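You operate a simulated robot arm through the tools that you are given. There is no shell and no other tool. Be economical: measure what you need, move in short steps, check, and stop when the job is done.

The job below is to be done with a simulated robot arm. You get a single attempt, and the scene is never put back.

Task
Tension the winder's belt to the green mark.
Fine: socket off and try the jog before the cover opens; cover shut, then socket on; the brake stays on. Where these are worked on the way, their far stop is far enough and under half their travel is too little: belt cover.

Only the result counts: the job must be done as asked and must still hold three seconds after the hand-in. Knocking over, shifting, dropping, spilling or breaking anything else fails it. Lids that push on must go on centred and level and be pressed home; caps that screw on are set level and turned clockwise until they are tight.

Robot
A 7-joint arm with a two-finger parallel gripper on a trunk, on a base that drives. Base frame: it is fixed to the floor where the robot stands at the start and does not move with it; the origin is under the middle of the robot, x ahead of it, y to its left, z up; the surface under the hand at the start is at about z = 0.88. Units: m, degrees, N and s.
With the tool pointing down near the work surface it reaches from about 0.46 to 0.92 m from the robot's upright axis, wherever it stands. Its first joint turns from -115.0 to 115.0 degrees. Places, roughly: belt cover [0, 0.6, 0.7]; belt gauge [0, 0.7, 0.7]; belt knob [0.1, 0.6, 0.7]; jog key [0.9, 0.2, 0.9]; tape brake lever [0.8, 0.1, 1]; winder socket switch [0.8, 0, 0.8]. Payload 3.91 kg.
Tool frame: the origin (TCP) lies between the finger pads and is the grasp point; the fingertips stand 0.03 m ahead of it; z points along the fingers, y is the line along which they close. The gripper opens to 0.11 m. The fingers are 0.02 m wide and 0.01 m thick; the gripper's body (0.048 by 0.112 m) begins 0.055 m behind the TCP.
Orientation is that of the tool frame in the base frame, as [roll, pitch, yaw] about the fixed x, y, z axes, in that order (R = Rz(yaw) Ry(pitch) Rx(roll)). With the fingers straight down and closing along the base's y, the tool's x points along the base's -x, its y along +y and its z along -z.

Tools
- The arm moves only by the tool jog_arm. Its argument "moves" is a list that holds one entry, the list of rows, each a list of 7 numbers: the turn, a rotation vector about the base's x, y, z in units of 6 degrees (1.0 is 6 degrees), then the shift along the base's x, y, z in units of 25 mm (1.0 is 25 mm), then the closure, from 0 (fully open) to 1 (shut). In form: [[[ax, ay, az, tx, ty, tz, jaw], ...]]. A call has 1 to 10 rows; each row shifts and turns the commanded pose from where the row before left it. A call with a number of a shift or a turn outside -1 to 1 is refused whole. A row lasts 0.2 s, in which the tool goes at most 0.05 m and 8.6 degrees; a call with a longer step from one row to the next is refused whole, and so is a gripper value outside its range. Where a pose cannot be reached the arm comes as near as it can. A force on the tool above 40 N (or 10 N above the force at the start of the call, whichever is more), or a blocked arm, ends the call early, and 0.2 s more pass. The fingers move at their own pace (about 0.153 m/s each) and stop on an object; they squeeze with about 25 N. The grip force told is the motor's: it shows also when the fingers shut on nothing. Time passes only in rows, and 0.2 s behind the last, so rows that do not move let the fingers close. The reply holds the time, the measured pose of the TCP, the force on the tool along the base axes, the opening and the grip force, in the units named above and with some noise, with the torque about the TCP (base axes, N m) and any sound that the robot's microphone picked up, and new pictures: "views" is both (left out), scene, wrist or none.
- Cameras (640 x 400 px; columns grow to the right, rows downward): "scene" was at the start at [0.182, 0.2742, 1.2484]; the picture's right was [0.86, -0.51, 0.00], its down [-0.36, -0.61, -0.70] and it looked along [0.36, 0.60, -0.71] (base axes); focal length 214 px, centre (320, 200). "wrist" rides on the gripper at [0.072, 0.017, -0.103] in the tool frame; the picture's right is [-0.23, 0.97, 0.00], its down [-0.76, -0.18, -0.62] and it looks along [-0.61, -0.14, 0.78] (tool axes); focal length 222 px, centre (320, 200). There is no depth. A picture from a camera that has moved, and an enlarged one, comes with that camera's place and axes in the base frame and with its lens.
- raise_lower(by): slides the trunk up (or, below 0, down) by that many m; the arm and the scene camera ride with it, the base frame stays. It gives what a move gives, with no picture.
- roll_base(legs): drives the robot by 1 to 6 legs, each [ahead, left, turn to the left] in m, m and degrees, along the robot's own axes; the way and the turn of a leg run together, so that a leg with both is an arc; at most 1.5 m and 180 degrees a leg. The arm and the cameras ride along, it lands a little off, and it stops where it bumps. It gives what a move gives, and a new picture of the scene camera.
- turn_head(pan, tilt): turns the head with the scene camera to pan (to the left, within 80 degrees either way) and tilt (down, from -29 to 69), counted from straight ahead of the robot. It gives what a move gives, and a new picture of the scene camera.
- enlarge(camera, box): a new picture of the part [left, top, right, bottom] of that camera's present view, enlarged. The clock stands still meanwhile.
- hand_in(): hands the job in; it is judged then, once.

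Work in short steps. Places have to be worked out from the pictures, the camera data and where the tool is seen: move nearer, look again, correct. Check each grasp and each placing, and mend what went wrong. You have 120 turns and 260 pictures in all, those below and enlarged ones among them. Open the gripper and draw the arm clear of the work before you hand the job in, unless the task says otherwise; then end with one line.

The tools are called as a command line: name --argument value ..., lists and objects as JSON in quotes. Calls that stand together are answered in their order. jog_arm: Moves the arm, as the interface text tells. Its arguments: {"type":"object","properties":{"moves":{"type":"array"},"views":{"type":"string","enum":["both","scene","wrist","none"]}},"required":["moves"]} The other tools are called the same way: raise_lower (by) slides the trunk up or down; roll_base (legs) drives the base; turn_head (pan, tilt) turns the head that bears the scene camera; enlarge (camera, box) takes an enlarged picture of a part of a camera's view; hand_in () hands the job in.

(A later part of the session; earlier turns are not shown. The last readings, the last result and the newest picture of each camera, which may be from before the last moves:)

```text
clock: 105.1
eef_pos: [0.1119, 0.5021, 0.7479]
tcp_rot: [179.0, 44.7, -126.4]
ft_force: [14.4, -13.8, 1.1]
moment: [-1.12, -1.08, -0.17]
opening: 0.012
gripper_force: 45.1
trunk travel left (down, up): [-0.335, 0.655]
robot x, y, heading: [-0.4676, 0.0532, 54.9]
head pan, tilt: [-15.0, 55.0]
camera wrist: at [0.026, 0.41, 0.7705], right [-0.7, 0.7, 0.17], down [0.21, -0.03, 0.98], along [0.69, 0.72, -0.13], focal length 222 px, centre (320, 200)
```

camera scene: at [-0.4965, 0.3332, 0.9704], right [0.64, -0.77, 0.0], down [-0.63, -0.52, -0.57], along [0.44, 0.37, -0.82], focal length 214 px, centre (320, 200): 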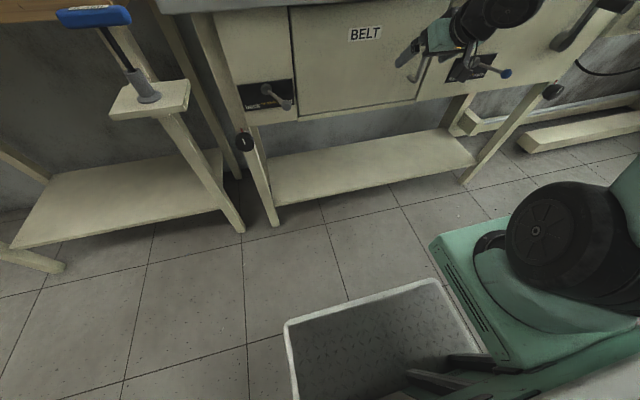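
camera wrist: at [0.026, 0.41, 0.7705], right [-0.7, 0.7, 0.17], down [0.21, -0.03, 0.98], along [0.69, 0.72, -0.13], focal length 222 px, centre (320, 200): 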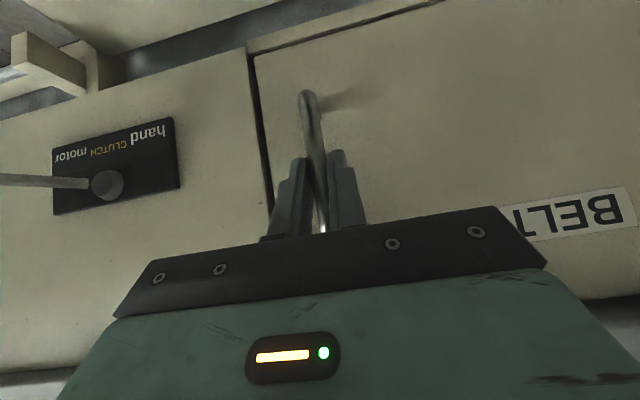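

Gripped (12 mm bar). Pull the first 12° along the door's arc (hinge assumed at the left edge).

jog_arm --moves '[[[0, 0, -0.5, -0.485, -0.457, 0, 1], [0, 0, -0.5, -0.485, -0.457, 0, 1], [0, 0, -0.5, -0.53, -0.404, 0, 1], [0, 0, -0.5, -0.53, -0.404, 0, 1]]]'

```text
clock: 106.1
eef_pos: [0.0608, 0.4603, 0.7478]
tcp_rot: [178.9, 45.0, -138.2]
ft_force: [13.0, -20.9, -4.7]
moment: [-0.66, -1.65, -0.17]
opening: 0.0119
gripper_force: 44.8
trunk travel left (down, up): [-0.335, 0.655]
robot x, y, heading: [-0.4677, 0.0549, 54.6]
head pan, tilt: [-15.0, 55.0]
camera scene: at [-0.4961, 0.3327, 0.9703], right [0.64, -0.77, 0.0], down [-0.63, -0.52, -0.57], along [0.44, 0.37, -0.82], focal length 214 px, centre (320, 200)
camera wrist: at [-0.043, 0.3879, 0.7701], right [-0.54, 0.82, 0.17], down [0.2, -0.07, 0.98], along [0.82, 0.56, -0.13], focal length 222 px, centre (320, 200)
```

scene: 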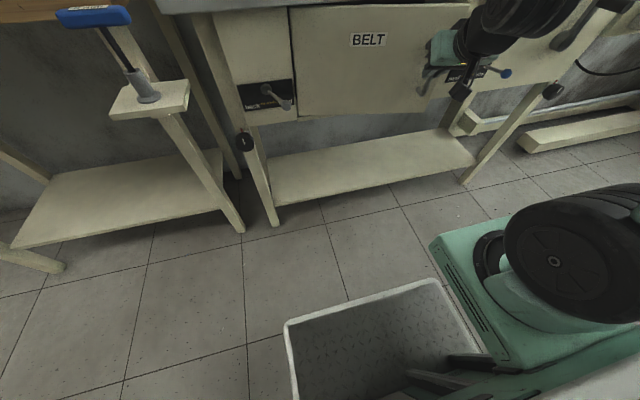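
wrist: 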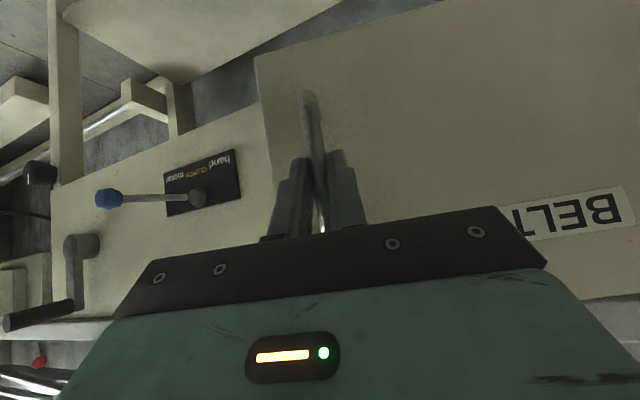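

Door is swinging. Continue to ~30°, easing the side load slightly.

jog_arm --moves '[[[0, 0, -0.5, -0.49, -0.404, 0, 1], [0, 0, -0.5, -0.49, -0.404, 0, 1], [0, 0, -0.5, -0.58, -0.31, 0, 1], [0, 0, -0.5, -0.602, -0.284, 0, 1], [0, 0, -0.5, -0.63, -0.218, 0, 1], [0, 0, -0.5, -0.63, -0.218, 0, 1]]]'

```text
clock: 107.1
eef_pos: [0.0169, 0.4388, 0.7541]
tcp_rot: [179.4, 44.2, -149.4]
ft_force: [-0.1, -0.2, -14.8]
moment: [-0.48, -1.11, 0.09]
opening: 0.0118
gripper_force: 44.5
out of reach, approached as far as the arm can: row 3, 4, 5
trunk travel left (down, up): [-0.335, 0.655]
robot x, y, heading: [-0.4661, 0.0564, 54.7]
head pan, tilt: [-15.0, 55.0]
stopped in row 5: the force on the tool passed its limit at 52 N (the readings are from after the stop); the commanded pose is now the measured one
camera scene: at [-0.4963, 0.3335, 0.9706], right [0.64, -0.77, 0.0], down [-0.63, -0.52, -0.57], along [0.44, 0.37, -0.82], focal length 214 px, centre (320, 200)
camera wrist: at [-0.0978, 0.3885, 0.7775], right [-0.36, 0.92, 0.17], down [0.19, -0.1, 0.98], along [0.91, 0.38, -0.14], focal length 222 px, centre (320, 200)
```

scene: 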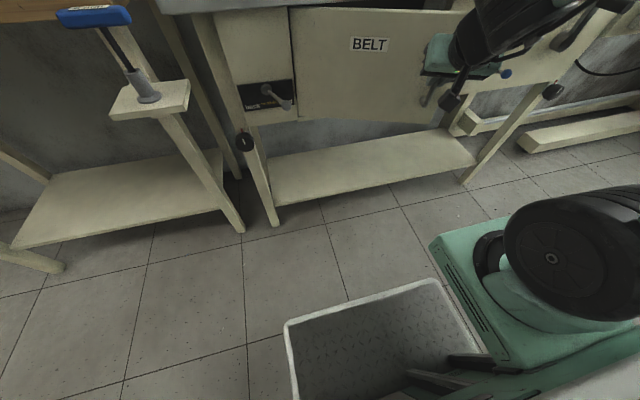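
wrist: 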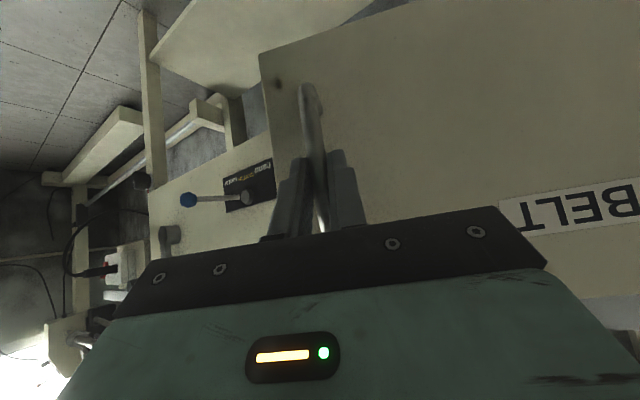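

Reach limit near 22°. I'll release the bar, lift the fingers off it, and then push the door from its inner side.

jog_arm --moves '[[[0, 0, 0, 0, 0, 0, 0.4], [0, 0, 0, 0, 0, 0, 0.4], [0, 0, 0, 0, 0, 0.7, 0.4], [0, 0, 0, 0, 0, 0.7, 0.4], [0, 0, 0, 0, 0, 0.7, 0.4], [0, 0, 0, 0, 0, 0.7, 0.4], [0, 0, 0, 0, 0, 0.7, 0.4]]]'

```text
clock: 108.7
eef_pos: [0.0175, 0.4395, 0.843]
tcp_rot: [179.2, 44.4, -149.7]
ft_force: [-0.6, -0.5, -0.1]
moment: [0.02, -0.01, 0.02]
opening: 0.0659
gripper_force: 0.0
trunk travel left (down, up): [-0.335, 0.655]
robot x, y, heading: [-0.4669, 0.0565, 54.8]
head pan, tilt: [-15.0, 55.0]
camera scene: at [-0.4965, 0.3333, 0.9703], right [0.64, -0.77, 0.0], down [-0.63, -0.52, -0.57], along [0.44, 0.37, -0.82], focal length 214 px, centre (320, 200)
camera wrist: at [-0.0973, 0.389, 0.8663], right [-0.36, 0.92, 0.17], down [0.19, -0.11, 0.98], along [0.91, 0.38, -0.14], focal length 222 px, centre (320, 200)
```

scene: 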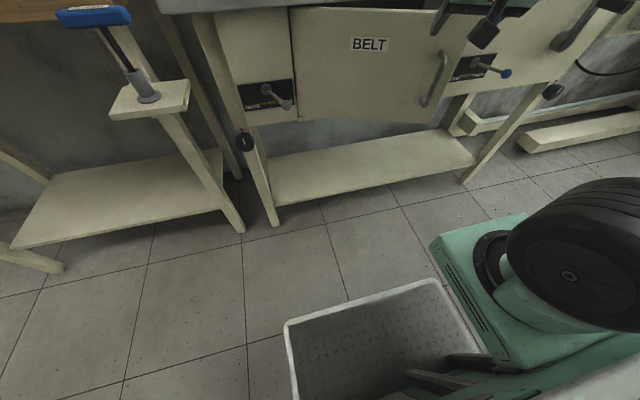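
wrist: 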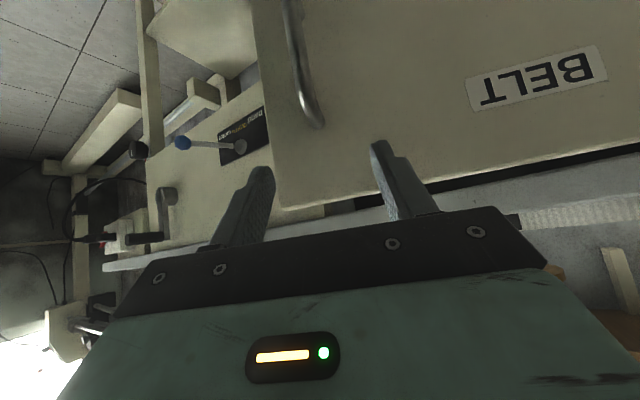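

Free of the handle. Close the fingers, move right past the door's edge and straighten the yaw.

jog_arm --moves '[[[0, 0, 1, 0.73, -0.53, 0, 1], [0, 0, 1, 0.73, -0.53, 0, 1], [0, 0, 1, 0.73, -0.53, 0, 1], [0, 0, 1, 0.73, -0.53, 0, 1], [0, 0, 0, 0.8, -0.58, 0, 1], [0, 0, 0, 0.6, -0.43, -0.5, 1], [0, 0, 0, 0, 0, -1, 1], [0, 0, 0, 0, 0, -1, 1], [0, 0, 0, 0, 0, -0.8, 1]]]'

```text
clock: 110.4
eef_pos: [0.048, 0.4468, 0.8133]
tcp_rot: [179.0, 46.2, -125.9]
ft_force: [0.7, -2.3, 14.8]
moment: [0.12, -0.17, -0.1]
opening: 0.0001
gripper_force: 25.1
out of reach, approached as far as the arm can: row 3, 4, 5, 6
trunk travel left (down, up): [-0.335, 0.655]
robot x, y, heading: [-0.4692, 0.054, 54.8]
head pan, tilt: [-15.0, 55.0]
stopped in row 8: the force on the tool passed its limit at 67 N (the readings are from after the stop); the commanded pose is now the measured one
camera scene: at [-0.4965, 0.3329, 0.9706], right [0.64, -0.77, 0.0], down [-0.63, -0.52, -0.57], along [0.44, 0.37, -0.82], focal length 214 px, centre (320, 200)
camera wrist: at [-0.038, 0.3547, 0.833], right [-0.7, 0.69, 0.18], down [0.2, -0.05, 0.98], along [0.68, 0.72, -0.1], focal length 222 px, centre (320, 200)
```

scene: 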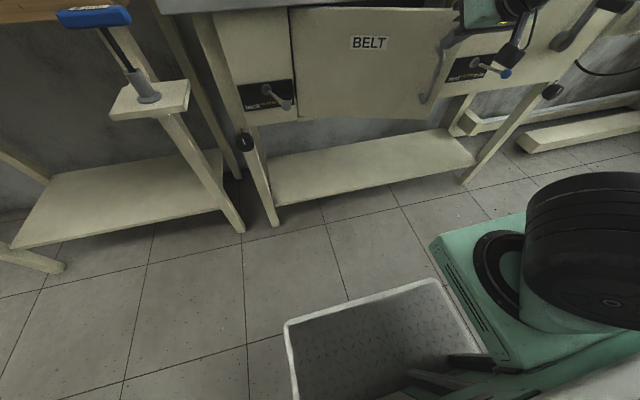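
wrist: 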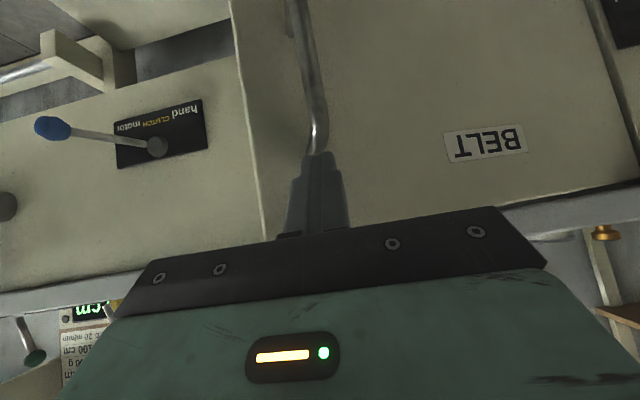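

I touched the handle's top because sideways motion was limited. Lift clear, and shift the base right instead.

jog_arm --moves '[[[0, 0, 0, 0, 0, 1, 1], [0, 0, 0, 0, 0, 1, 1], [0, 0, 0, 0, 0, 1, 1], [0, 0, 0, 0, 0, 0.6, 1]]]' --views "none"

roll_base --legs '[[0, -0.13, 0]]'

jog_arm --moves '[[[0, 0, 0, 0, 0, 0, 1]]]' --views "wrist"

```text
clock: 111.4
eef_pos: [0.0485, 0.4699, 0.893]
tcp_rot: [179.2, 46.0, -125.8]
ft_force: [0.1, 0.5, 0.4]
moment: [0.01, -0.01, 0.02]
opening: 0.0
gripper_force: 24.9
out of reach, approached as far as the arm can: row 2, 3, 4
trunk travel left (down, up): [-0.335, 0.655]
robot x, y, heading: [-0.4652, 0.054, 54.7]
head pan, tilt: [-15.0, 55.0]
```

```text
clock: 112.7
eef_pos: [0.1543, 0.3927, 0.8925]
tcp_rot: [179.2, 45.9, -125.9]
ft_force: [-0.6, -0.5, 0.1]
moment: [0.05, 0.02, 0.02]
opening: 0.0001
gripper_force: 24.9
trunk travel left (down, up): [-0.335, 0.655]
robot x, y, heading: [-0.3589, -0.0179, 54.9]
head pan, tilt: [-15.0, 55.0]
camera scene: at [-0.3893, 0.2575, 0.9704], right [0.64, -0.77, 0.0], down [-0.63, -0.52, -0.57], along [0.44, 0.37, -0.82], focal length 214 px, centre (320, 200)
```

scene: 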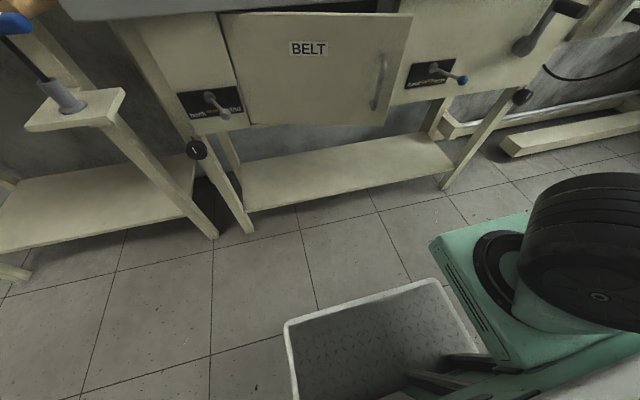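

```text
clock: 113.1
eef_pos: [0.1553, 0.3926, 0.8924]
tcp_rot: [179.2, 45.9, -125.9]
ft_force: [-0.1, 0.9, -0.2]
moment: [0.02, 0.01, -0.02]
opening: 0.0
gripper_force: 24.8
trunk travel left (down, up): [-0.335, 0.655]
robot x, y, heading: [-0.3557, -0.0233, 54.8]
head pan, tilt: [-15.0, 55.0]
camera wrist: at [0.0692, 0.3002, 0.9128], right [-0.7, 0.69, 0.17], down [0.2, -0.04, 0.98], along [0.68, 0.72, -0.11], focal length 222 px, centre (320, 200)
```

wrist: 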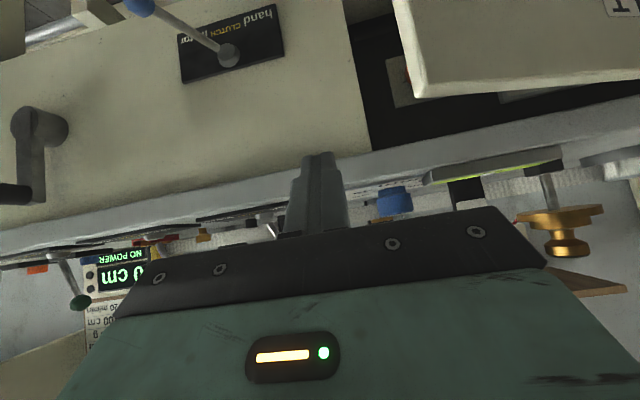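

Now right of the door edge. Lower 0.12 and advance a little so the tips are behind the door edge.

raise_lower --by -0.12

jog_arm --moves '[[[0, 0, 0, 0.235, 0.324, 0, 1], [0, 0, 0, 0.235, 0.324, 0, 1], [0, 0, 0, 0.235, 0.324, 0, 1], [0, 0, 0, 0.235, 0.324, 0, 1]]]'

```text
clock: 114.6
eef_pos: [0.1571, 0.3933, 0.7727]
tcp_rot: [179.2, 45.9, -125.9]
ft_force: [0.3, 0.1, 0.1]
moment: [-0.03, 0.01, 0.0]
opening: 0.0
gripper_force: 25.1
trunk travel left (down, up): [-0.215, 0.775]
robot x, y, heading: [-0.3607, -0.0235, 54.4]
head pan, tilt: [-15.0, 55.0]
```

```text
clock: 115.6
eef_pos: [0.1781, 0.4263, 0.7724]
tcp_rot: [179.3, 45.9, -125.8]
ft_force: [-0.5, 0.1, 0.3]
moment: [-0.03, 0.02, 0.0]
opening: 0.0
gripper_force: 25.0
trunk travel left (down, up): [-0.215, 0.775]
robot x, y, heading: [-0.3586, -0.022, 54.6]
head pan, tilt: [-15.0, 55.0]
camera scene: at [-0.3893, 0.2575, 0.8504], right [0.64, -0.77, 0.0], down [-0.63, -0.52, -0.57], along [0.44, 0.37, -0.82], focal length 214 px, centre (320, 200)
camera wrist: at [0.0929, 0.3326, 0.7928], right [-0.7, 0.69, 0.17], down [0.2, -0.04, 0.98], along [0.68, 0.72, -0.11], focal length 222 px, centre (320, 200)
```

scene: 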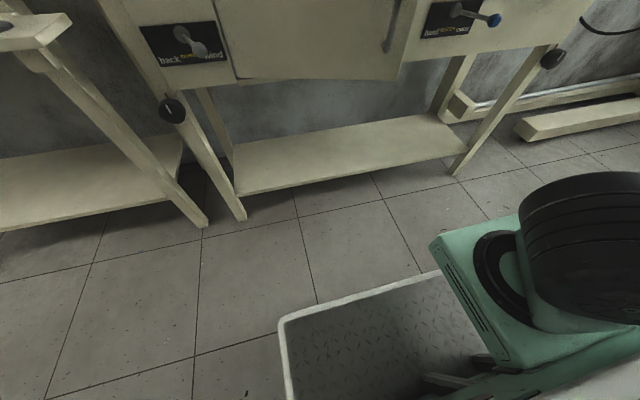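
wrist: 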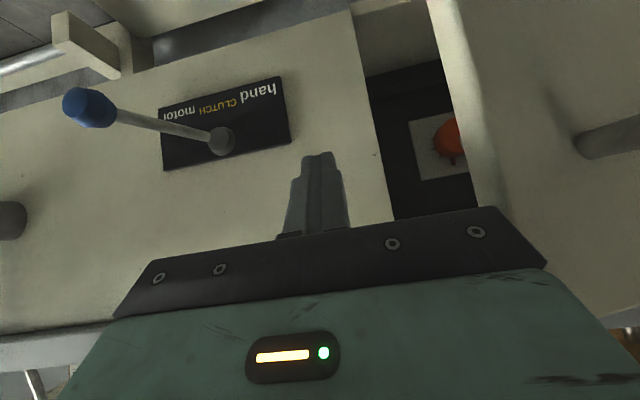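

I can see the orange belt knob inside. Sweep left gently: the gripper's side pushes the door edge open; tips stay in front of the cavity.

jog_arm --moves '[[[0, 0, 0, -0.52, 0.375, 0, 1], [0, 0, 0, -0.52, 0.375, 0, 1], [0, 0, 0, -0.52, 0.375, 0, 1], [0, 0, 0, -0.52, 0.375, 0, 1], [0, 0, 0, -0.52, 0.375, 0, 1], [0, 0, 0, -0.52, 0.375, 0, 1]]]'

```text
clock: 116.1
eef_pos: [0.1679, 0.4323, 0.772]
tcp_rot: [179.0, 45.6, -127.5]
ft_force: [3.8, -5.9, 1.4]
moment: [0.38, 0.33, 0.25]
opening: 0.0001
gripper_force: 25.3
trunk travel left (down, up): [-0.215, 0.775]
robot x, y, heading: [-0.3579, -0.0179, 54.5]
head pan, tilt: [-15.0, 55.0]
stopped in row 2: the force on the tool passed its limit at 55 N (the readings are from after the stop); the commanded pose is now the measured one
camera scene: at [-0.3885, 0.2569, 0.8504], right [0.64, -0.77, 0.0], down [-0.63, -0.52, -0.57], along [0.44, 0.37, -0.82], focal length 214 px, centre (320, 200)
camera wrist: at [0.0802, 0.3414, 0.7927], right [-0.68, 0.71, 0.18], down [0.2, -0.04, 0.98], along [0.7, 0.71, -0.11], focal length 222 px, centre (320, 200)
```

scene: 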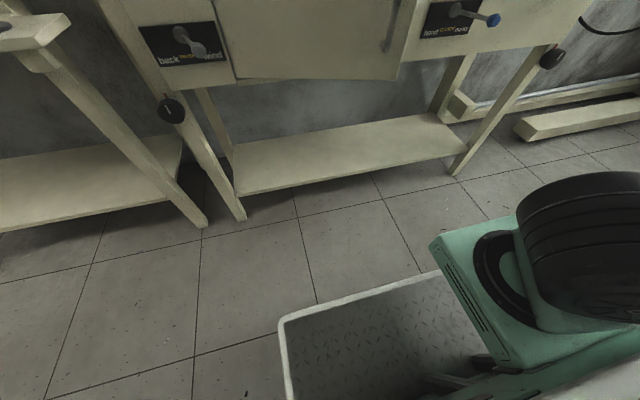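
wrist: 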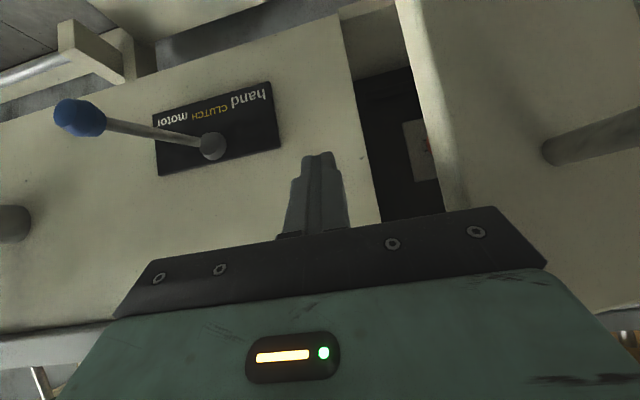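

The gripper body hits the door's end before the finger gets behind. Better: tool pointing straight down, fingers dropped between the door's inner face and the bench edge. Back off, raise, and turn the tool down.

jog_arm --moves '[[[0, 0, 0, 0.2, -0.9, 0, 1], [0, 0, 0, -0.2, -0.8, 0.2, 1]]]' --views "none"

raise_lower --by 0.35

jog_arm --moves '[[[-0.809, 0.588, 0, 0, 0, 0, 1], [-0.809, 0.588, 0, 0, 0, 0, 1], [-0.809, 0.588, 0, 0, 0, 0, 1], [-0.809, 0.588, 0, 0, 0, 0, 1], [-0.809, 0.588, 0, 0, 0, 0, 1], [-0.809, 0.588, 0, 0, 0, 0, 1], [-0.809, 0.588, 0, 0, 0, 0, 1], [-0.5, 0.36, 0, 0, 0, 0, 1]]]'

```text
clock: 116.7
eef_pos: [0.1662, 0.3908, 0.7771]
tcp_rot: [179.0, 45.7, -127.0]
ft_force: [0.0, 0.5, -0.9]
moment: [-0.01, -0.01, -0.01]
opening: 0.0002
gripper_force: 25.3
trunk travel left (down, up): [-0.215, 0.775]
robot x, y, heading: [-0.3578, -0.0254, 54.6]
head pan, tilt: [-15.0, 55.0]
```

```text
clock: 120.2
eef_pos: [0.1658, 0.3899, 1.1269]
tcp_rot: [178.9, 45.8, -127.3]
ft_force: [-0.1, 0.3, 0.1]
moment: [0.01, 0.03, -0.03]
opening: 0.0001
gripper_force: 25.1
trunk travel left (down, up): [-0.565, 0.425]
robot x, y, heading: [-0.3612, -0.0231, 54.7]
head pan, tilt: [-15.0, 55.0]
```

```text
clock: 122.0
eef_pos: [0.1652, 0.3902, 1.1266]
tcp_rot: [179.8, 0.0, -126.9]
ft_force: [0.0, -0.1, -0.6]
moment: [0.04, -0.02, -0.02]
opening: 0.0002
gripper_force: 24.8
trunk travel left (down, up): [-0.565, 0.425]
robot x, y, heading: [-0.3601, -0.0215, 54.5]
head pan, tilt: [-15.0, 55.0]
camera scene: at [-0.3887, 0.2571, 1.2004], right [0.64, -0.77, 0.0], down [-0.63, -0.52, -0.57], along [0.44, 0.37, -0.82], focal length 214 px, centre (320, 200)
camera wrist: at [0.1093, 0.3417, 1.2306], right [-0.64, 0.77, 0.0], down [0.6, 0.5, 0.62], along [0.48, 0.4, -0.78], focal length 222 px, centre (320, 200)
```

scene: 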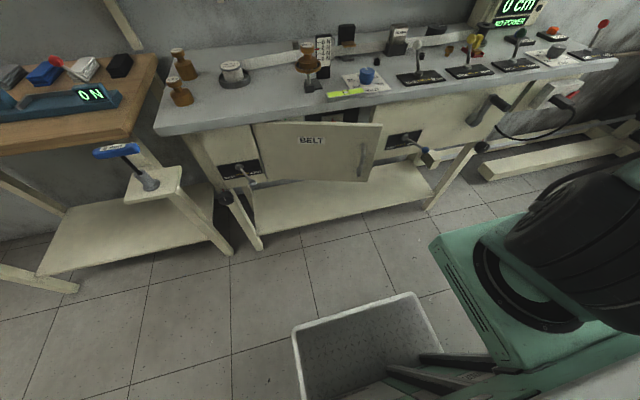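
wrist: 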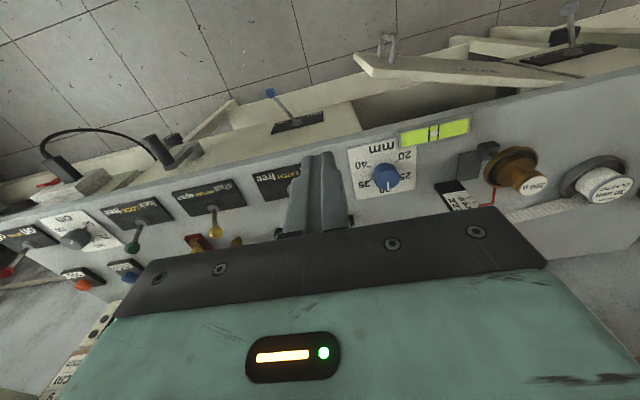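

Door is ~19–25° open. Aim at (0.114, 0.480) in the gap; move over it and descend to just above the bench level.

jog_arm --moves '[[[0, 0, 0, -0.51, 0.9, 0, 1], [0, 0, 0, -0.51, 0.9, 0, 1], [0, 0, 0, -0.51, 0.9, 0, 1], [0, 0, 0, -0.51, 0.9, -0.5, 1], [0, 0, 0, 0, 0, -1, 1], [0, 0, 0, 0, 0, -1, 1], [0, 0, 0, 0, 0, -1, 1], [0, 0, 0, 0, 0, -1, 1], [0, 0, 0, 0, 0, -1, 1], [0, 0, 0, 0, 0, -1, 1]]]'

```text
clock: 124.2
eef_pos: [0.0795, 0.3837, 0.9853]
tcp_rot: [179.8, 0.1, -126.9]
ft_force: [0.3, 0.8, 0.0]
moment: [-0.01, -0.03, 0.0]
opening: 0.0
gripper_force: 24.9
out of reach, approached as far as the arm can: row 1, 2, 3, 4, 5, 6, 7, 8, 9, 10
trunk travel left (down, up): [-0.565, 0.425]
robot x, y, heading: [-0.3596, -0.0205, 54.8]
head pan, tilt: [-15.0, 55.0]
camera scene: at [-0.3887, 0.2572, 1.2004], right [0.64, -0.77, 0.0], down [-0.63, -0.52, -0.57], along [0.44, 0.37, -0.82], focal length 214 px, centre (320, 200)
camera wrist: at [0.024, 0.3347, 1.0876], right [-0.64, 0.77, 0.0], down [0.6, 0.5, 0.62], along [0.48, 0.4, -0.78], focal length 222 px, centre (320, 200)
```

scene: 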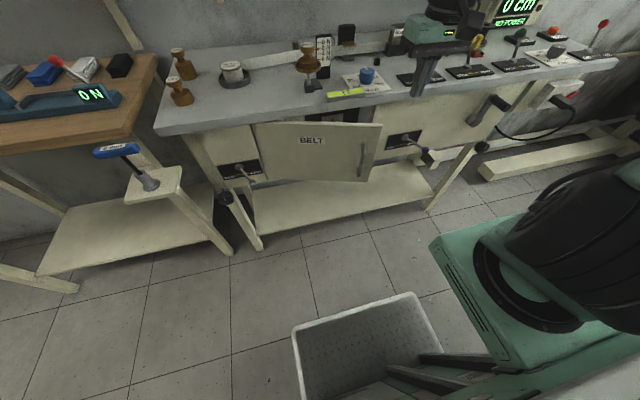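
wrist: 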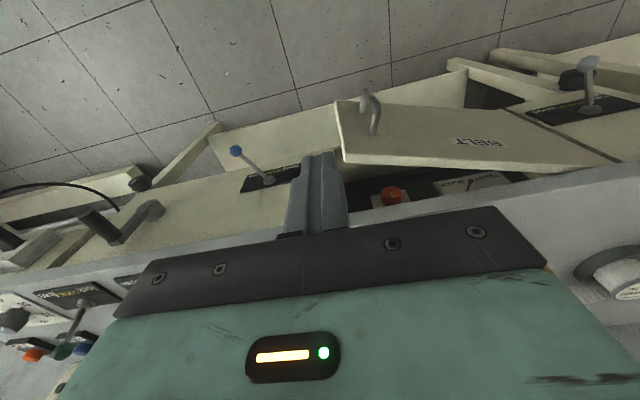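

The arm's reach is awkward here, but I can use the base and trunk as axes. Drive ahead 0.098 and left 0.03 to place the fingers over the gap.

roll_base --legs '[[0.098, 0.03, 0]]'

jog_arm --moves '[[[0, 0, 0, 0, 0, 0, 1]]]' --views "wrist"

```text
clock: 125.3
eef_pos: [0.1143, 0.4821, 0.9838]
tcp_rot: [179.9, 0.1, -126.9]
ft_force: [0.3, 1.0, 0.1]
moment: [0.01, 0.03, -0.03]
opening: 0.0
gripper_force: 24.8
trunk travel left (down, up): [-0.565, 0.425]
robot x, y, heading: [-0.3239, 0.0763, 54.3]
head pan, tilt: [-15.0, 55.0]
camera scene: at [-0.3559, 0.3548, 1.2003], right [0.64, -0.77, 0.0], down [-0.63, -0.52, -0.57], along [0.44, 0.37, -0.82], focal length 214 px, centre (320, 200)
```

scene: 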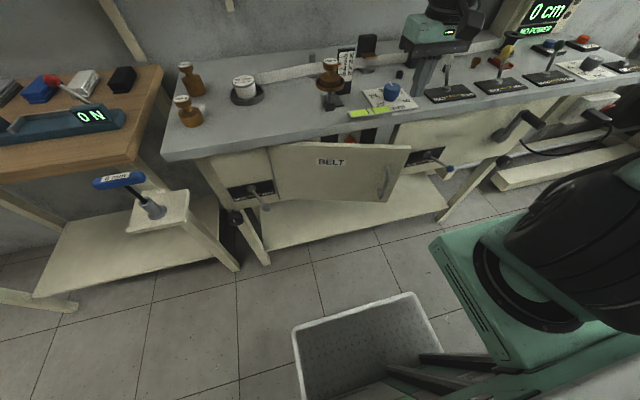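

```text
clock: 125.7
eef_pos: [0.1136, 0.4807, 0.984]
tcp_rot: [179.8, 0.1, -127.0]
ft_force: [-0.4, -0.5, 1.0]
moment: [0.02, -0.01, -0.02]
opening: 0.0001
gripper_force: 24.7
trunk travel left (down, up): [-0.565, 0.425]
robot x, y, heading: [-0.3268, 0.0769, 54.4]
head pan, tilt: [-15.0, 55.0]
camera wrist: at [0.0568, 0.4321, 1.0878], right [-0.64, 0.77, 0.0], down [0.6, 0.5, 0.62], along [0.48, 0.4, -0.78], focal length 222 px, centre (320, 200)
```

wrist: 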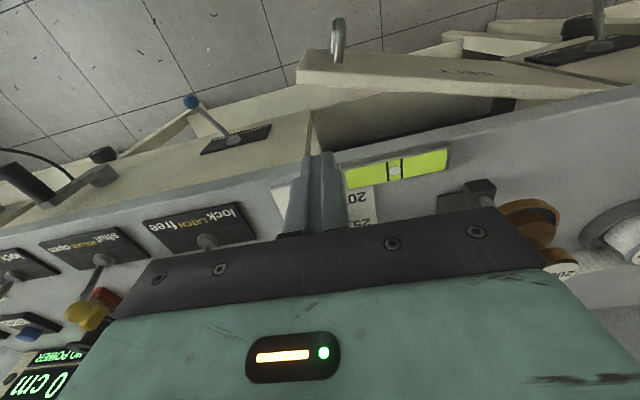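

The fingers line up with the gap between door inner face (v≈0.435) and bench edge (v≈0.487). Lower 0.152 so tips reach 0.80, body staying above the bench top.

raise_lower --by -0.152

jog_arm --moves '[[[0, 0, 0, 0, 0, 0, 1]]]'

```text
clock: 127.5
eef_pos: [0.1145, 0.4795, 0.8326]
tcp_rot: [179.8, 0.1, -126.9]
ft_force: [-0.6, 0.2, -0.7]
moment: [0.01, 0.0, 0.02]
opening: 0.0
gripper_force: 25.0
trunk travel left (down, up): [-0.413, 0.577]
robot x, y, heading: [-0.3268, 0.0736, 54.5]
head pan, tilt: [-15.0, 55.0]
```

```text
clock: 127.9
eef_pos: [0.1137, 0.4815, 0.8325]
tcp_rot: [179.8, 0.1, -126.9]
ft_force: [-0.2, 0.2, 0.7]
moment: [-0.01, 0.02, 0.0]
opening: 0.0001
gripper_force: 24.9
trunk travel left (down, up): [-0.413, 0.577]
robot x, y, heading: [-0.3248, 0.0761, 54.4]
head pan, tilt: [-15.0, 55.0]
camera scene: at [-0.356, 0.3548, 1.0484], right [0.64, -0.77, 0.0], down [-0.63, -0.52, -0.57], along [0.44, 0.37, -0.82], focal length 214 px, centre (320, 200)
camera wrist: at [0.0568, 0.4321, 0.9358], right [-0.64, 0.77, 0.0], down [0.6, 0.5, 0.62], along [0.48, 0.4, -0.78], focal length 222 px, centre (320, 200)
```

scene: 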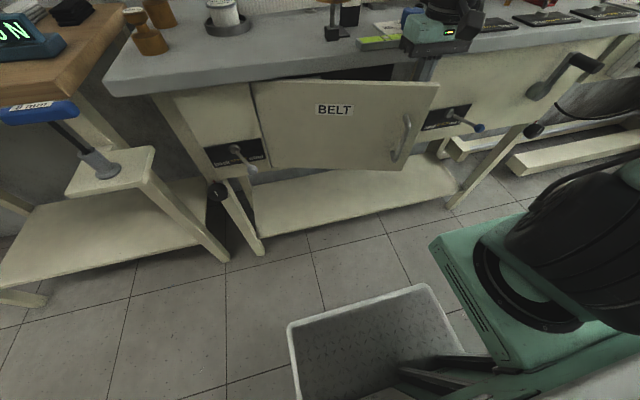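
wrist: 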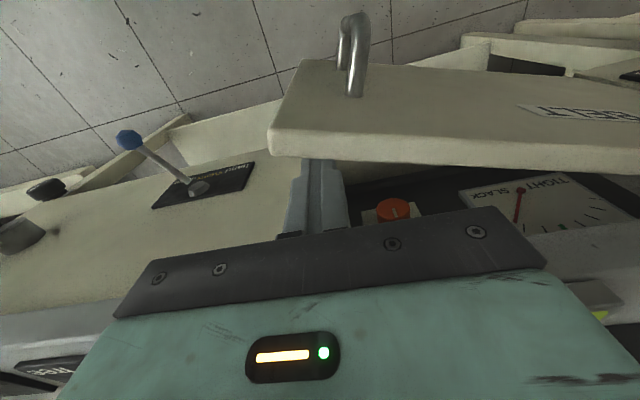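

Fingers are behind the door, and the gauge (needle at slack, green mark) shows inside. Pull the door open along its arc.

jog_arm --moves '[[[0, 0, 0, -0.757, -0.587, 0, 1], [0, 0, 0, -0.757, -0.587, 0, 1], [0, 0, 0, -0.757, -0.587, 0, 1], [0, 0, 0, -0.98, -0.55, 0, 1], [0, 0, 0, -0.98, -0.55, 0, 1], [0, 0, 0, -0.725, -0.25, 0, 1], [0, 0, 0, -0.725, -0.25, 0, 1], [0, 0, 0, -0.725, -0.25, 0, 1]]]'

```text
clock: 129.7
eef_pos: [-0.0401, 0.4097, 0.8131]
tcp_rot: [180.0, 0.1, -126.8]
ft_force: [-0.2, 0.7, 0.2]
moment: [0.0, 0.0, -0.02]
opening: 0.0
gripper_force: 25.4
out of reach, approached as far as the arm can: row 6, 7, 8
trunk travel left (down, up): [-0.413, 0.577]
robot x, y, heading: [-0.3246, 0.0752, 54.4]
head pan, tilt: [-15.0, 55.0]
camera scene: at [-0.3559, 0.3548, 1.0484], right [0.64, -0.77, 0.0], down [-0.63, -0.52, -0.57], along [0.44, 0.37, -0.82], focal length 214 px, centre (320, 200)
camera wrist: at [-0.0973, 0.3616, 0.9168], right [-0.64, 0.77, 0.0], down [0.6, 0.5, 0.62], along [0.48, 0.4, -0.78], focal length 222 px, centre (320, 200)
```

scene: 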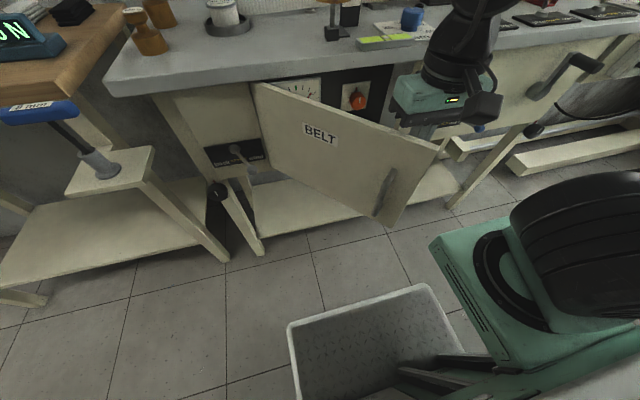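
wrist: 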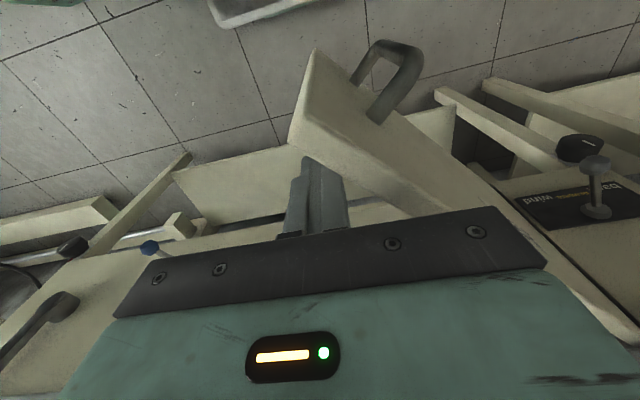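

Door ~45° open. Continue with the base: slide left and slightly back, fingers pushing the door's inner side.

roll_base --legs '[[-0.05, 0.14, 0]]'

```text
clock: 131.1
eef_pos: [-0.1831, 0.4495, 0.8132]
tcp_rot: [180.0, 0.2, -126.9]
ft_force: [0.1, 0.5, 0.4]
moment: [0.02, -0.01, 0.01]
opening: 0.0
gripper_force: 25.5
trunk travel left (down, up): [-0.413, 0.577]
robot x, y, heading: [-0.4633, 0.1167, 54.5]
head pan, tilt: [-15.0, 55.0]
camera scene: at [-0.4993, 0.3946, 1.0484], right [0.64, -0.77, 0.0], down [-0.63, -0.52, -0.57], along [0.44, 0.37, -0.82], focal length 214 px, centre (320, 200)
```

scene: 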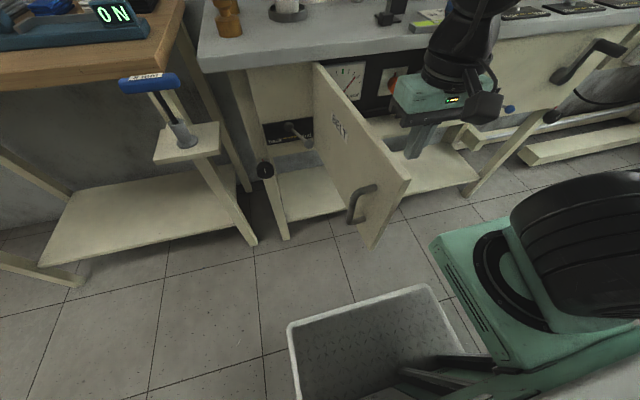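

Door ~70° open. Push a bit more left.

roll_base --legs '[[0, 0.11, 0]]'

```text
clock: 132.2
eef_pos: [-0.2734, 0.5143, 0.8139]
tcp_rot: [180.0, 0.1, -126.8]
ft_force: [0.5, 0.9, 0.8]
moment: [-0.02, 0.02, -0.01]
opening: 0.0
gripper_force: 25.1
trunk travel left (down, up): [-0.413, 0.577]
robot x, y, heading: [-0.5578, 0.177, 54.6]
head pan, tilt: [-15.0, 55.0]
camera scene: at [-0.5892, 0.4586, 1.0484], right [0.64, -0.77, 0.0], down [-0.63, -0.52, -0.57], along [0.44, 0.37, -0.82], focal length 214 px, centre (320, 200)
```

scene: 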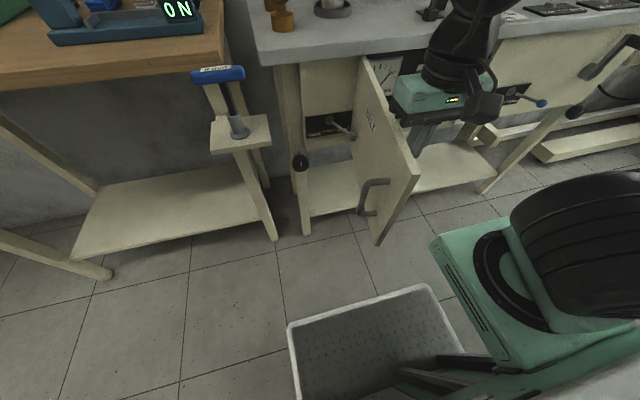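

Door is about 90° open. Draw the tool back right and look into the cavity.

roll_base --legs '[[0, -0.2, 0]]'

turn_head --pan -20 --tilt 35

jog_arm --moves '[[[0, 0, 0, 0, 0, 0, 1]]]' --views "wrist"

```text
clock: 133.8
eef_pos: [-0.1097, 0.3963, 0.8131]
tcp_rot: [-180.0, 0.2, -126.9]
ft_force: [-0.9, 0.3, 0.5]
moment: [-0.04, 0.01, 0.01]
opening: 0.0
gripper_force: 25.4
trunk travel left (down, up): [-0.413, 0.577]
robot x, y, heading: [-0.3968, 0.0606, 54.6]
head pan, tilt: [-15.0, 55.0]
camera scene: at [-0.4246, 0.3415, 1.0484], right [0.64, -0.77, 0.0], down [-0.63, -0.52, -0.57], along [0.44, 0.36, -0.82], focal length 214 px, centre (320, 200)
```

scene: 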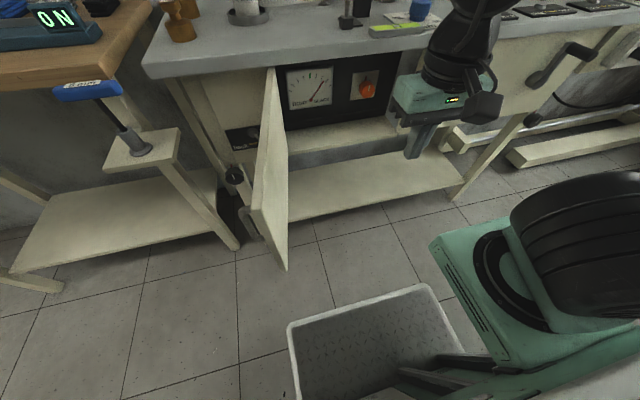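

```text
clock: 134.7
eef_pos: [-0.109, 0.3964, 0.8146]
tcp_rot: [-180.0, 0.1, -126.9]
ft_force: [1.2, 0.0, 0.3]
moment: [0.01, -0.02, -0.01]
opening: 0.0002
gripper_force: 25.2
trunk travel left (down, up): [-0.413, 0.577]
robot x, y, heading: [-0.3945, 0.0649, 54.1]
head pan, tilt: [-20.0, 35.0]
camera scene: at [-0.4077, 0.3455, 1.0765], right [0.57, -0.82, 0.0], down [-0.47, -0.33, -0.82], along [0.67, 0.46, -0.57], focal length 214 px, centre (320, 200)
```

scene: 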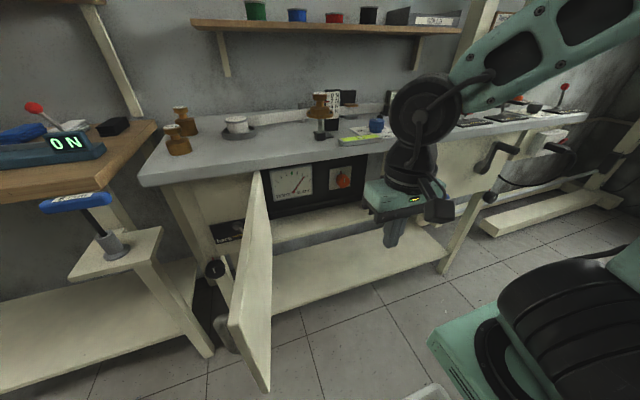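

```text
clock: 135.1
eef_pos: [-0.1089, 0.3971, 0.8137]
tcp_rot: [180.0, 0.0, -126.9]
ft_force: [0.6, 0.4, 0.4]
moment: [-0.01, -0.01, -0.01]
opening: 0.0
gripper_force: 24.8
trunk travel left (down, up): [-0.413, 0.577]
robot x, y, heading: [-0.3919, 0.0597, 54.2]
head pan, tilt: [-20.0, 35.0]
camera wrist: at [-0.1656, 0.3481, 0.9168], right [-0.64, 0.77, 0.0], down [0.6, 0.5, 0.62], along [0.48, 0.4, -0.78], focal length 222 px, centre (320, 200)
```

wrist: 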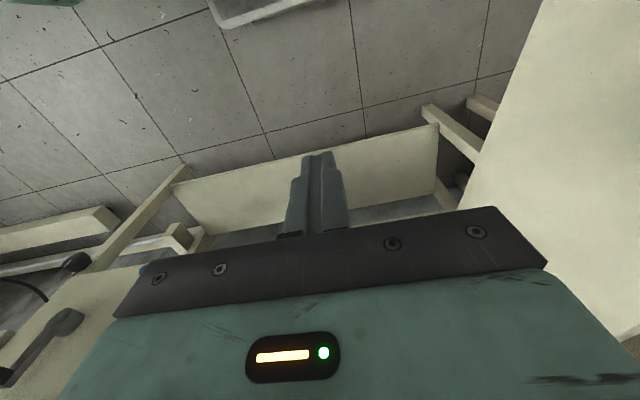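

enlarge --camera "scene" --box '[240, 140, 400, 240]'

```text
4.00 times, centred on (320, 190) of scene
camera zoom: at [-0.4076, 0.3455, 1.0766], right [0.57, -0.82, 0.0], down [-0.47, -0.32, -0.82], along [0.68, 0.46, -0.57], focal length 858 px, centre (320, 240)
```

zoom: 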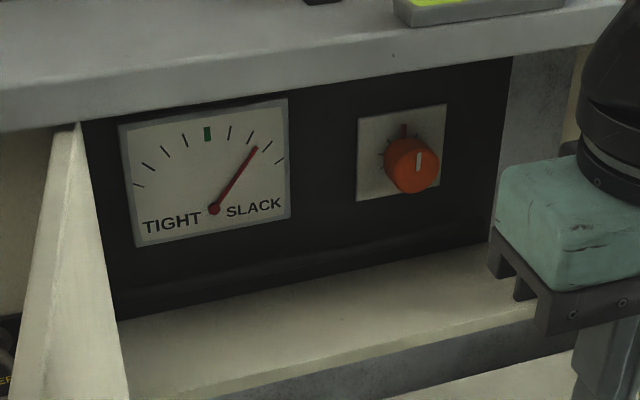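

The needle sits at slack, green mark left of it; the orange knob triangulates at about (0.14, 0.626, 0.72), recessed. Bring the tool to horizontal while extending toward the cavity.

jog_arm --moves '[[[0.809, -0.588, 0, 0.33, 0.453, 0, 0], [0.809, -0.588, 0, 0.33, 0.453, 0, 0], [0.809, -0.588, 0, 0.33, 0.453, 0, 0], [0.809, -0.588, 0, 0.33, 0.453, 0, 0], [0.809, -0.588, 0, 0.33, 0.453, 0, 0], [0.809, -0.588, 0, 0.33, 0.453, 0, 0], [0.809, -0.588, 0, 0.33, 0.453, 0, 0], [0.809, -0.588, 0, 0.33, 0.453, 0, 0], [0.809, -0.588, 0, 0.33, 0.453, 0, 0], [0.809, -0.588, 0, 0.33, 0.453, 0, 0]]]' --views "none"

jog_arm --moves '[[[0.809, -0.588, 0, 0, 0, 0, 0], [0.809, -0.588, 0, 0, 0, 0, 0], [0.809, -0.588, 0, 0, 0, 0, 0], [0.809, -0.588, 0, 0, 0, 0, 0], [0.809, -0.588, 0, 0, 0, 0, 0]]]'

```text
clock: 137.3
eef_pos: [-0.0151, 0.567, 0.8521]
tcp_rot: [178.6, 60.0, -127.7]
ft_force: [0.3, -1.0, 0.0]
moment: [0.02, -0.01, 0.0]
opening: 0.1099
gripper_force: 0.0
out of reach, approached as far as the arm can: row 3, 4, 5, 6, 7, 8, 9, 10
trunk travel left (down, up): [-0.413, 0.577]
robot x, y, heading: [-0.3962, 0.0628, 54.2]
head pan, tilt: [-20.0, 35.0]
```

```text
clock: 137.9
eef_pos: [-0.0129, 0.5891, 0.8581]
tcp_rot: [178.3, 71.3, -127.7]
ft_force: [-5.5, -11.6, 2.2]
moment: [0.11, 0.02, 0.56]
opening: 0.1085
gripper_force: 0.1
out of reach, approached as far as the arm can: row 1, 2, 3
trunk travel left (down, up): [-0.413, 0.577]
robot x, y, heading: [-0.3964, 0.0589, 54.5]
head pan, tilt: [-20.0, 35.0]
stopped in row 3: the force on the tool passed its limit at 57 N (the readings are from after the stop); the commanded pose is now the measured one
camera scene: at [-0.4081, 0.3447, 1.0768], right [0.57, -0.82, 0.0], down [-0.47, -0.32, -0.82], along [0.68, 0.46, -0.57], focal length 214 px, centre (320, 200)
camera wrist: at [-0.0984, 0.5012, 0.8226], right [-0.74, 0.63, 0.22], down [-0.05, -0.39, 0.92], along [0.67, 0.67, 0.32], focal length 222 px, centre (320, 200)
```

scene: 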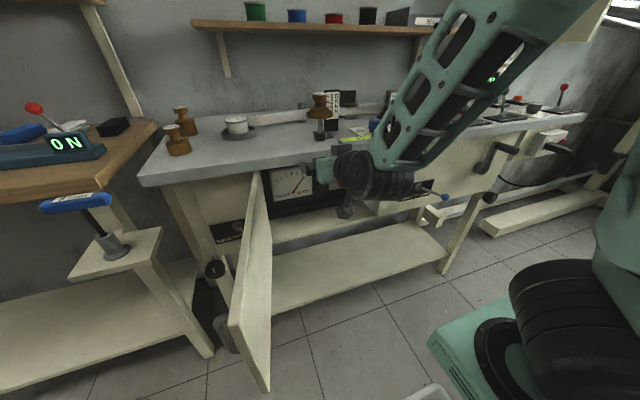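
wrist: 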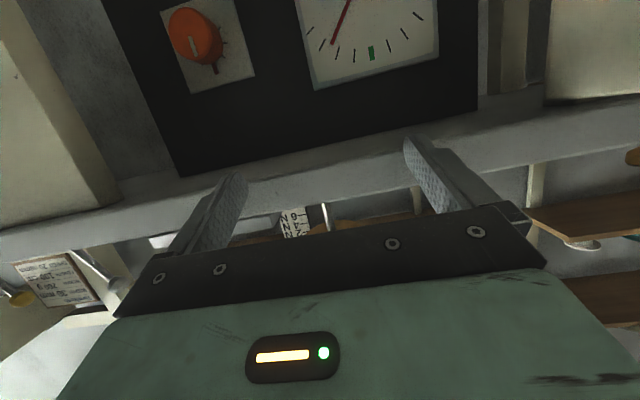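

I grazed the bench edge as the arm extended. Back the base off 6 cm, shift right 10 cm, then lower to knob height.

roll_base --legs '[[-0.06, 0, 0], [0, -0.1, 0]]'

raise_lower --by -0.14

jog_arm --moves '[[[0.809, -0.588, 0, 0, 0, 0, 0], [0.809, -0.588, 0, 0, 0, 0, 0], [0.809, -0.588, 0, 0, 0, 0, 0]]]'

```text
clock: 139.7
eef_pos: [0.034, 0.4828, 0.8582]
tcp_rot: [178.1, 71.5, -127.9]
ft_force: [-0.4, 0.6, 0.7]
moment: [0.0, 0.0, 0.0]
opening: 0.1101
gripper_force: 0.1
trunk travel left (down, up): [-0.413, 0.577]
robot x, y, heading: [-0.3505, -0.0454, 54.5]
head pan, tilt: [-20.0, 35.0]
camera scene: at [-0.361, 0.2383, 1.0766], right [0.57, -0.82, 0.0], down [-0.47, -0.32, -0.82], along [0.68, 0.46, -0.57], focal length 214 px, centre (320, 200)
```

scene: 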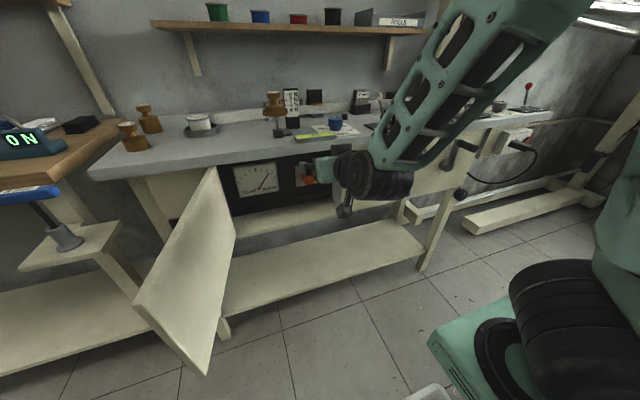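

```text
clock: 141.3
eef_pos: [0.0335, 0.4821, 0.7182]
tcp_rot: [178.1, 71.4, -127.8]
ft_force: [-0.5, -0.2, 0.5]
moment: [-0.01, -0.02, 0.01]
opening: 0.1098
gripper_force: 0.2
trunk travel left (down, up): [-0.273, 0.717]
robot x, y, heading: [-0.3482, -0.0447, 54.6]
head pan, tilt: [-20.0, 35.0]
```

```text
clock: 142.1
eef_pos: [0.036, 0.5085, 0.7235]
tcp_rot: [127.2, 89.2, -178.8]
ft_force: [0.3, 0.2, 0.7]
moment: [-0.03, 0.01, 0.01]
opening: 0.11
gripper_force: 0.2
out of reach, approached as far as the arm can: row 1, 2, 3
trunk travel left (down, up): [-0.273, 0.717]
robot x, y, heading: [-0.3506, -0.0477, 54.6]
head pan, tilt: [-20.0, 35.0]
camera scene: at [-0.3609, 0.2383, 0.9366], right [0.57, -0.82, 0.0], down [-0.47, -0.32, -0.82], along [0.68, 0.46, -0.57], focal length 214 px, centre (320, 200)
camera wrist: at [-0.0378, 0.4335, 0.6524], right [-0.78, 0.57, 0.24], down [-0.21, -0.61, 0.76], along [0.58, 0.55, 0.6], focal length 222 px, centre (320, 200)
```

scene: 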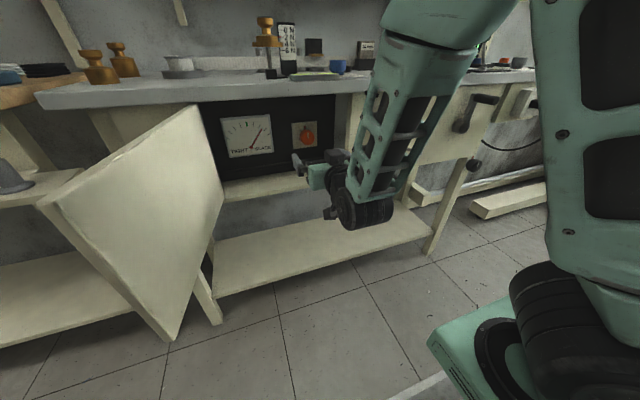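
wrist: 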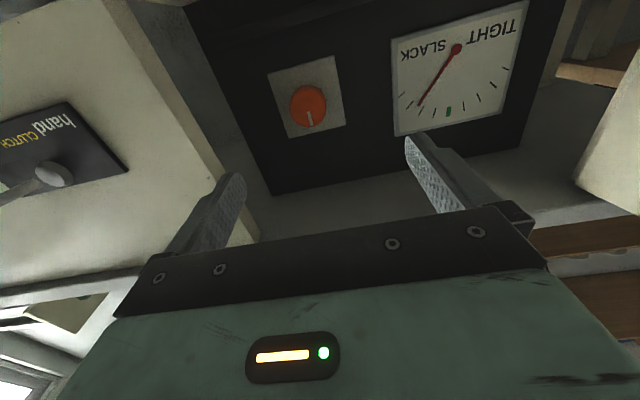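

Good, horizontal and nearly aligned. Enlarge to see knob marks and gauge.

enlarge --camera "wrist" --box '[250, 0, 570, 200]'

enlarge --camera "scene" --box '[210, 90, 370, 190]'

```text
2.00 times, centred on (410, 100) of wrist
camera zoom: at [-0.0378, 0.4335, 0.6524], right [-0.78, 0.57, 0.24], down [-0.21, -0.61, 0.76], along [0.58, 0.55, 0.6], focal length 444 px, centre (140, 400)
```

zoom: 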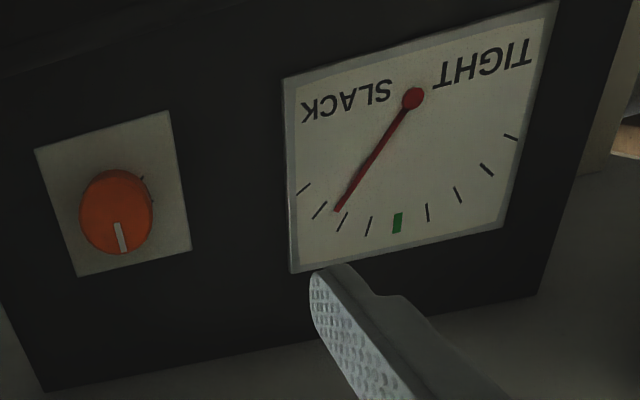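

```text
4.00 times, centred on (290, 140) of scene
camera zoom: at [-0.3609, 0.2383, 0.9366], right [0.57, -0.82, 0.0], down [-0.47, -0.32, -0.82], along [0.68, 0.46, -0.57], focal length 858 px, centre (440, 440)
```

zoom: 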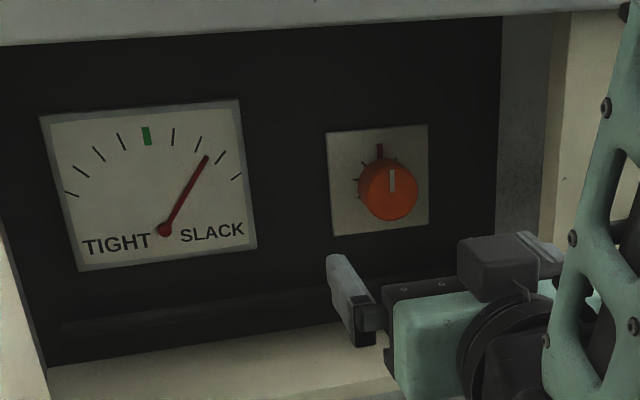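

Needle two ticks right of the green mark; knob mark at 12 o'clock. Pre-roll the tool -42° so there's room to turn either way, align on the knob axis, half-close the jaws.

jog_arm --moves '[[[-0.588, -0.809, 0, 0.11, -0.08, -0.03, 0.4], [-0.588, -0.809, 0, 0.11, -0.08, -0.03, 0.4], [-0.588, -0.809, 0, 0.11, -0.08, -0.03, 0.4], [-0.588, -0.809, 0, 0.1, -0.07, -0.03, 0.4], [-0.588, -0.809, 0, 0, 0, -0.03, 0.4], [-0.588, -0.809, 0, 0, 0, -0.03, 0.4], [-0.588, -0.809, 0, 0, 0, 0, 0.4]]]'

```text
clock: 143.7
eef_pos: [0.0496, 0.5061, 0.7188]
tcp_rot: [-90.8, 48.4, -37.0]
ft_force: [0.7, -0.5, 1.3]
moment: [0.01, 0.03, 0.0]
opening: 0.066
gripper_force: 0.0
out of reach, approached as far as the arm can: row 2, 6
trunk travel left (down, up): [-0.273, 0.717]
robot x, y, heading: [-0.3474, -0.0457, 54.5]
head pan, tilt: [-20.0, 35.0]
camera scene: at [-0.361, 0.2383, 0.9366], right [0.57, -0.82, 0.0], down [-0.47, -0.32, -0.82], along [0.68, 0.46, -0.57], focal length 214 px, centre (320, 200)
camera wrist: at [0.0164, 0.4005, 0.6544], right [-0.71, 0.52, -0.48], down [-0.67, -0.28, 0.69], along [0.23, 0.81, 0.54], focal length 222 px, centre (320, 200)
```

scene: 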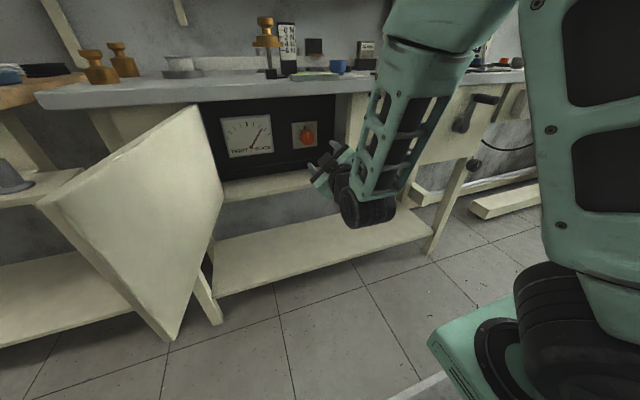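
wrist: 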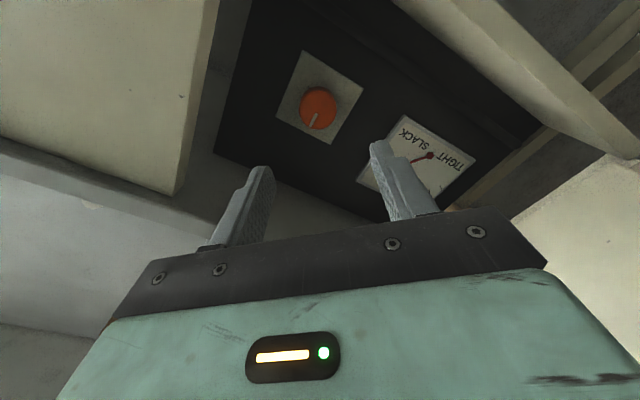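

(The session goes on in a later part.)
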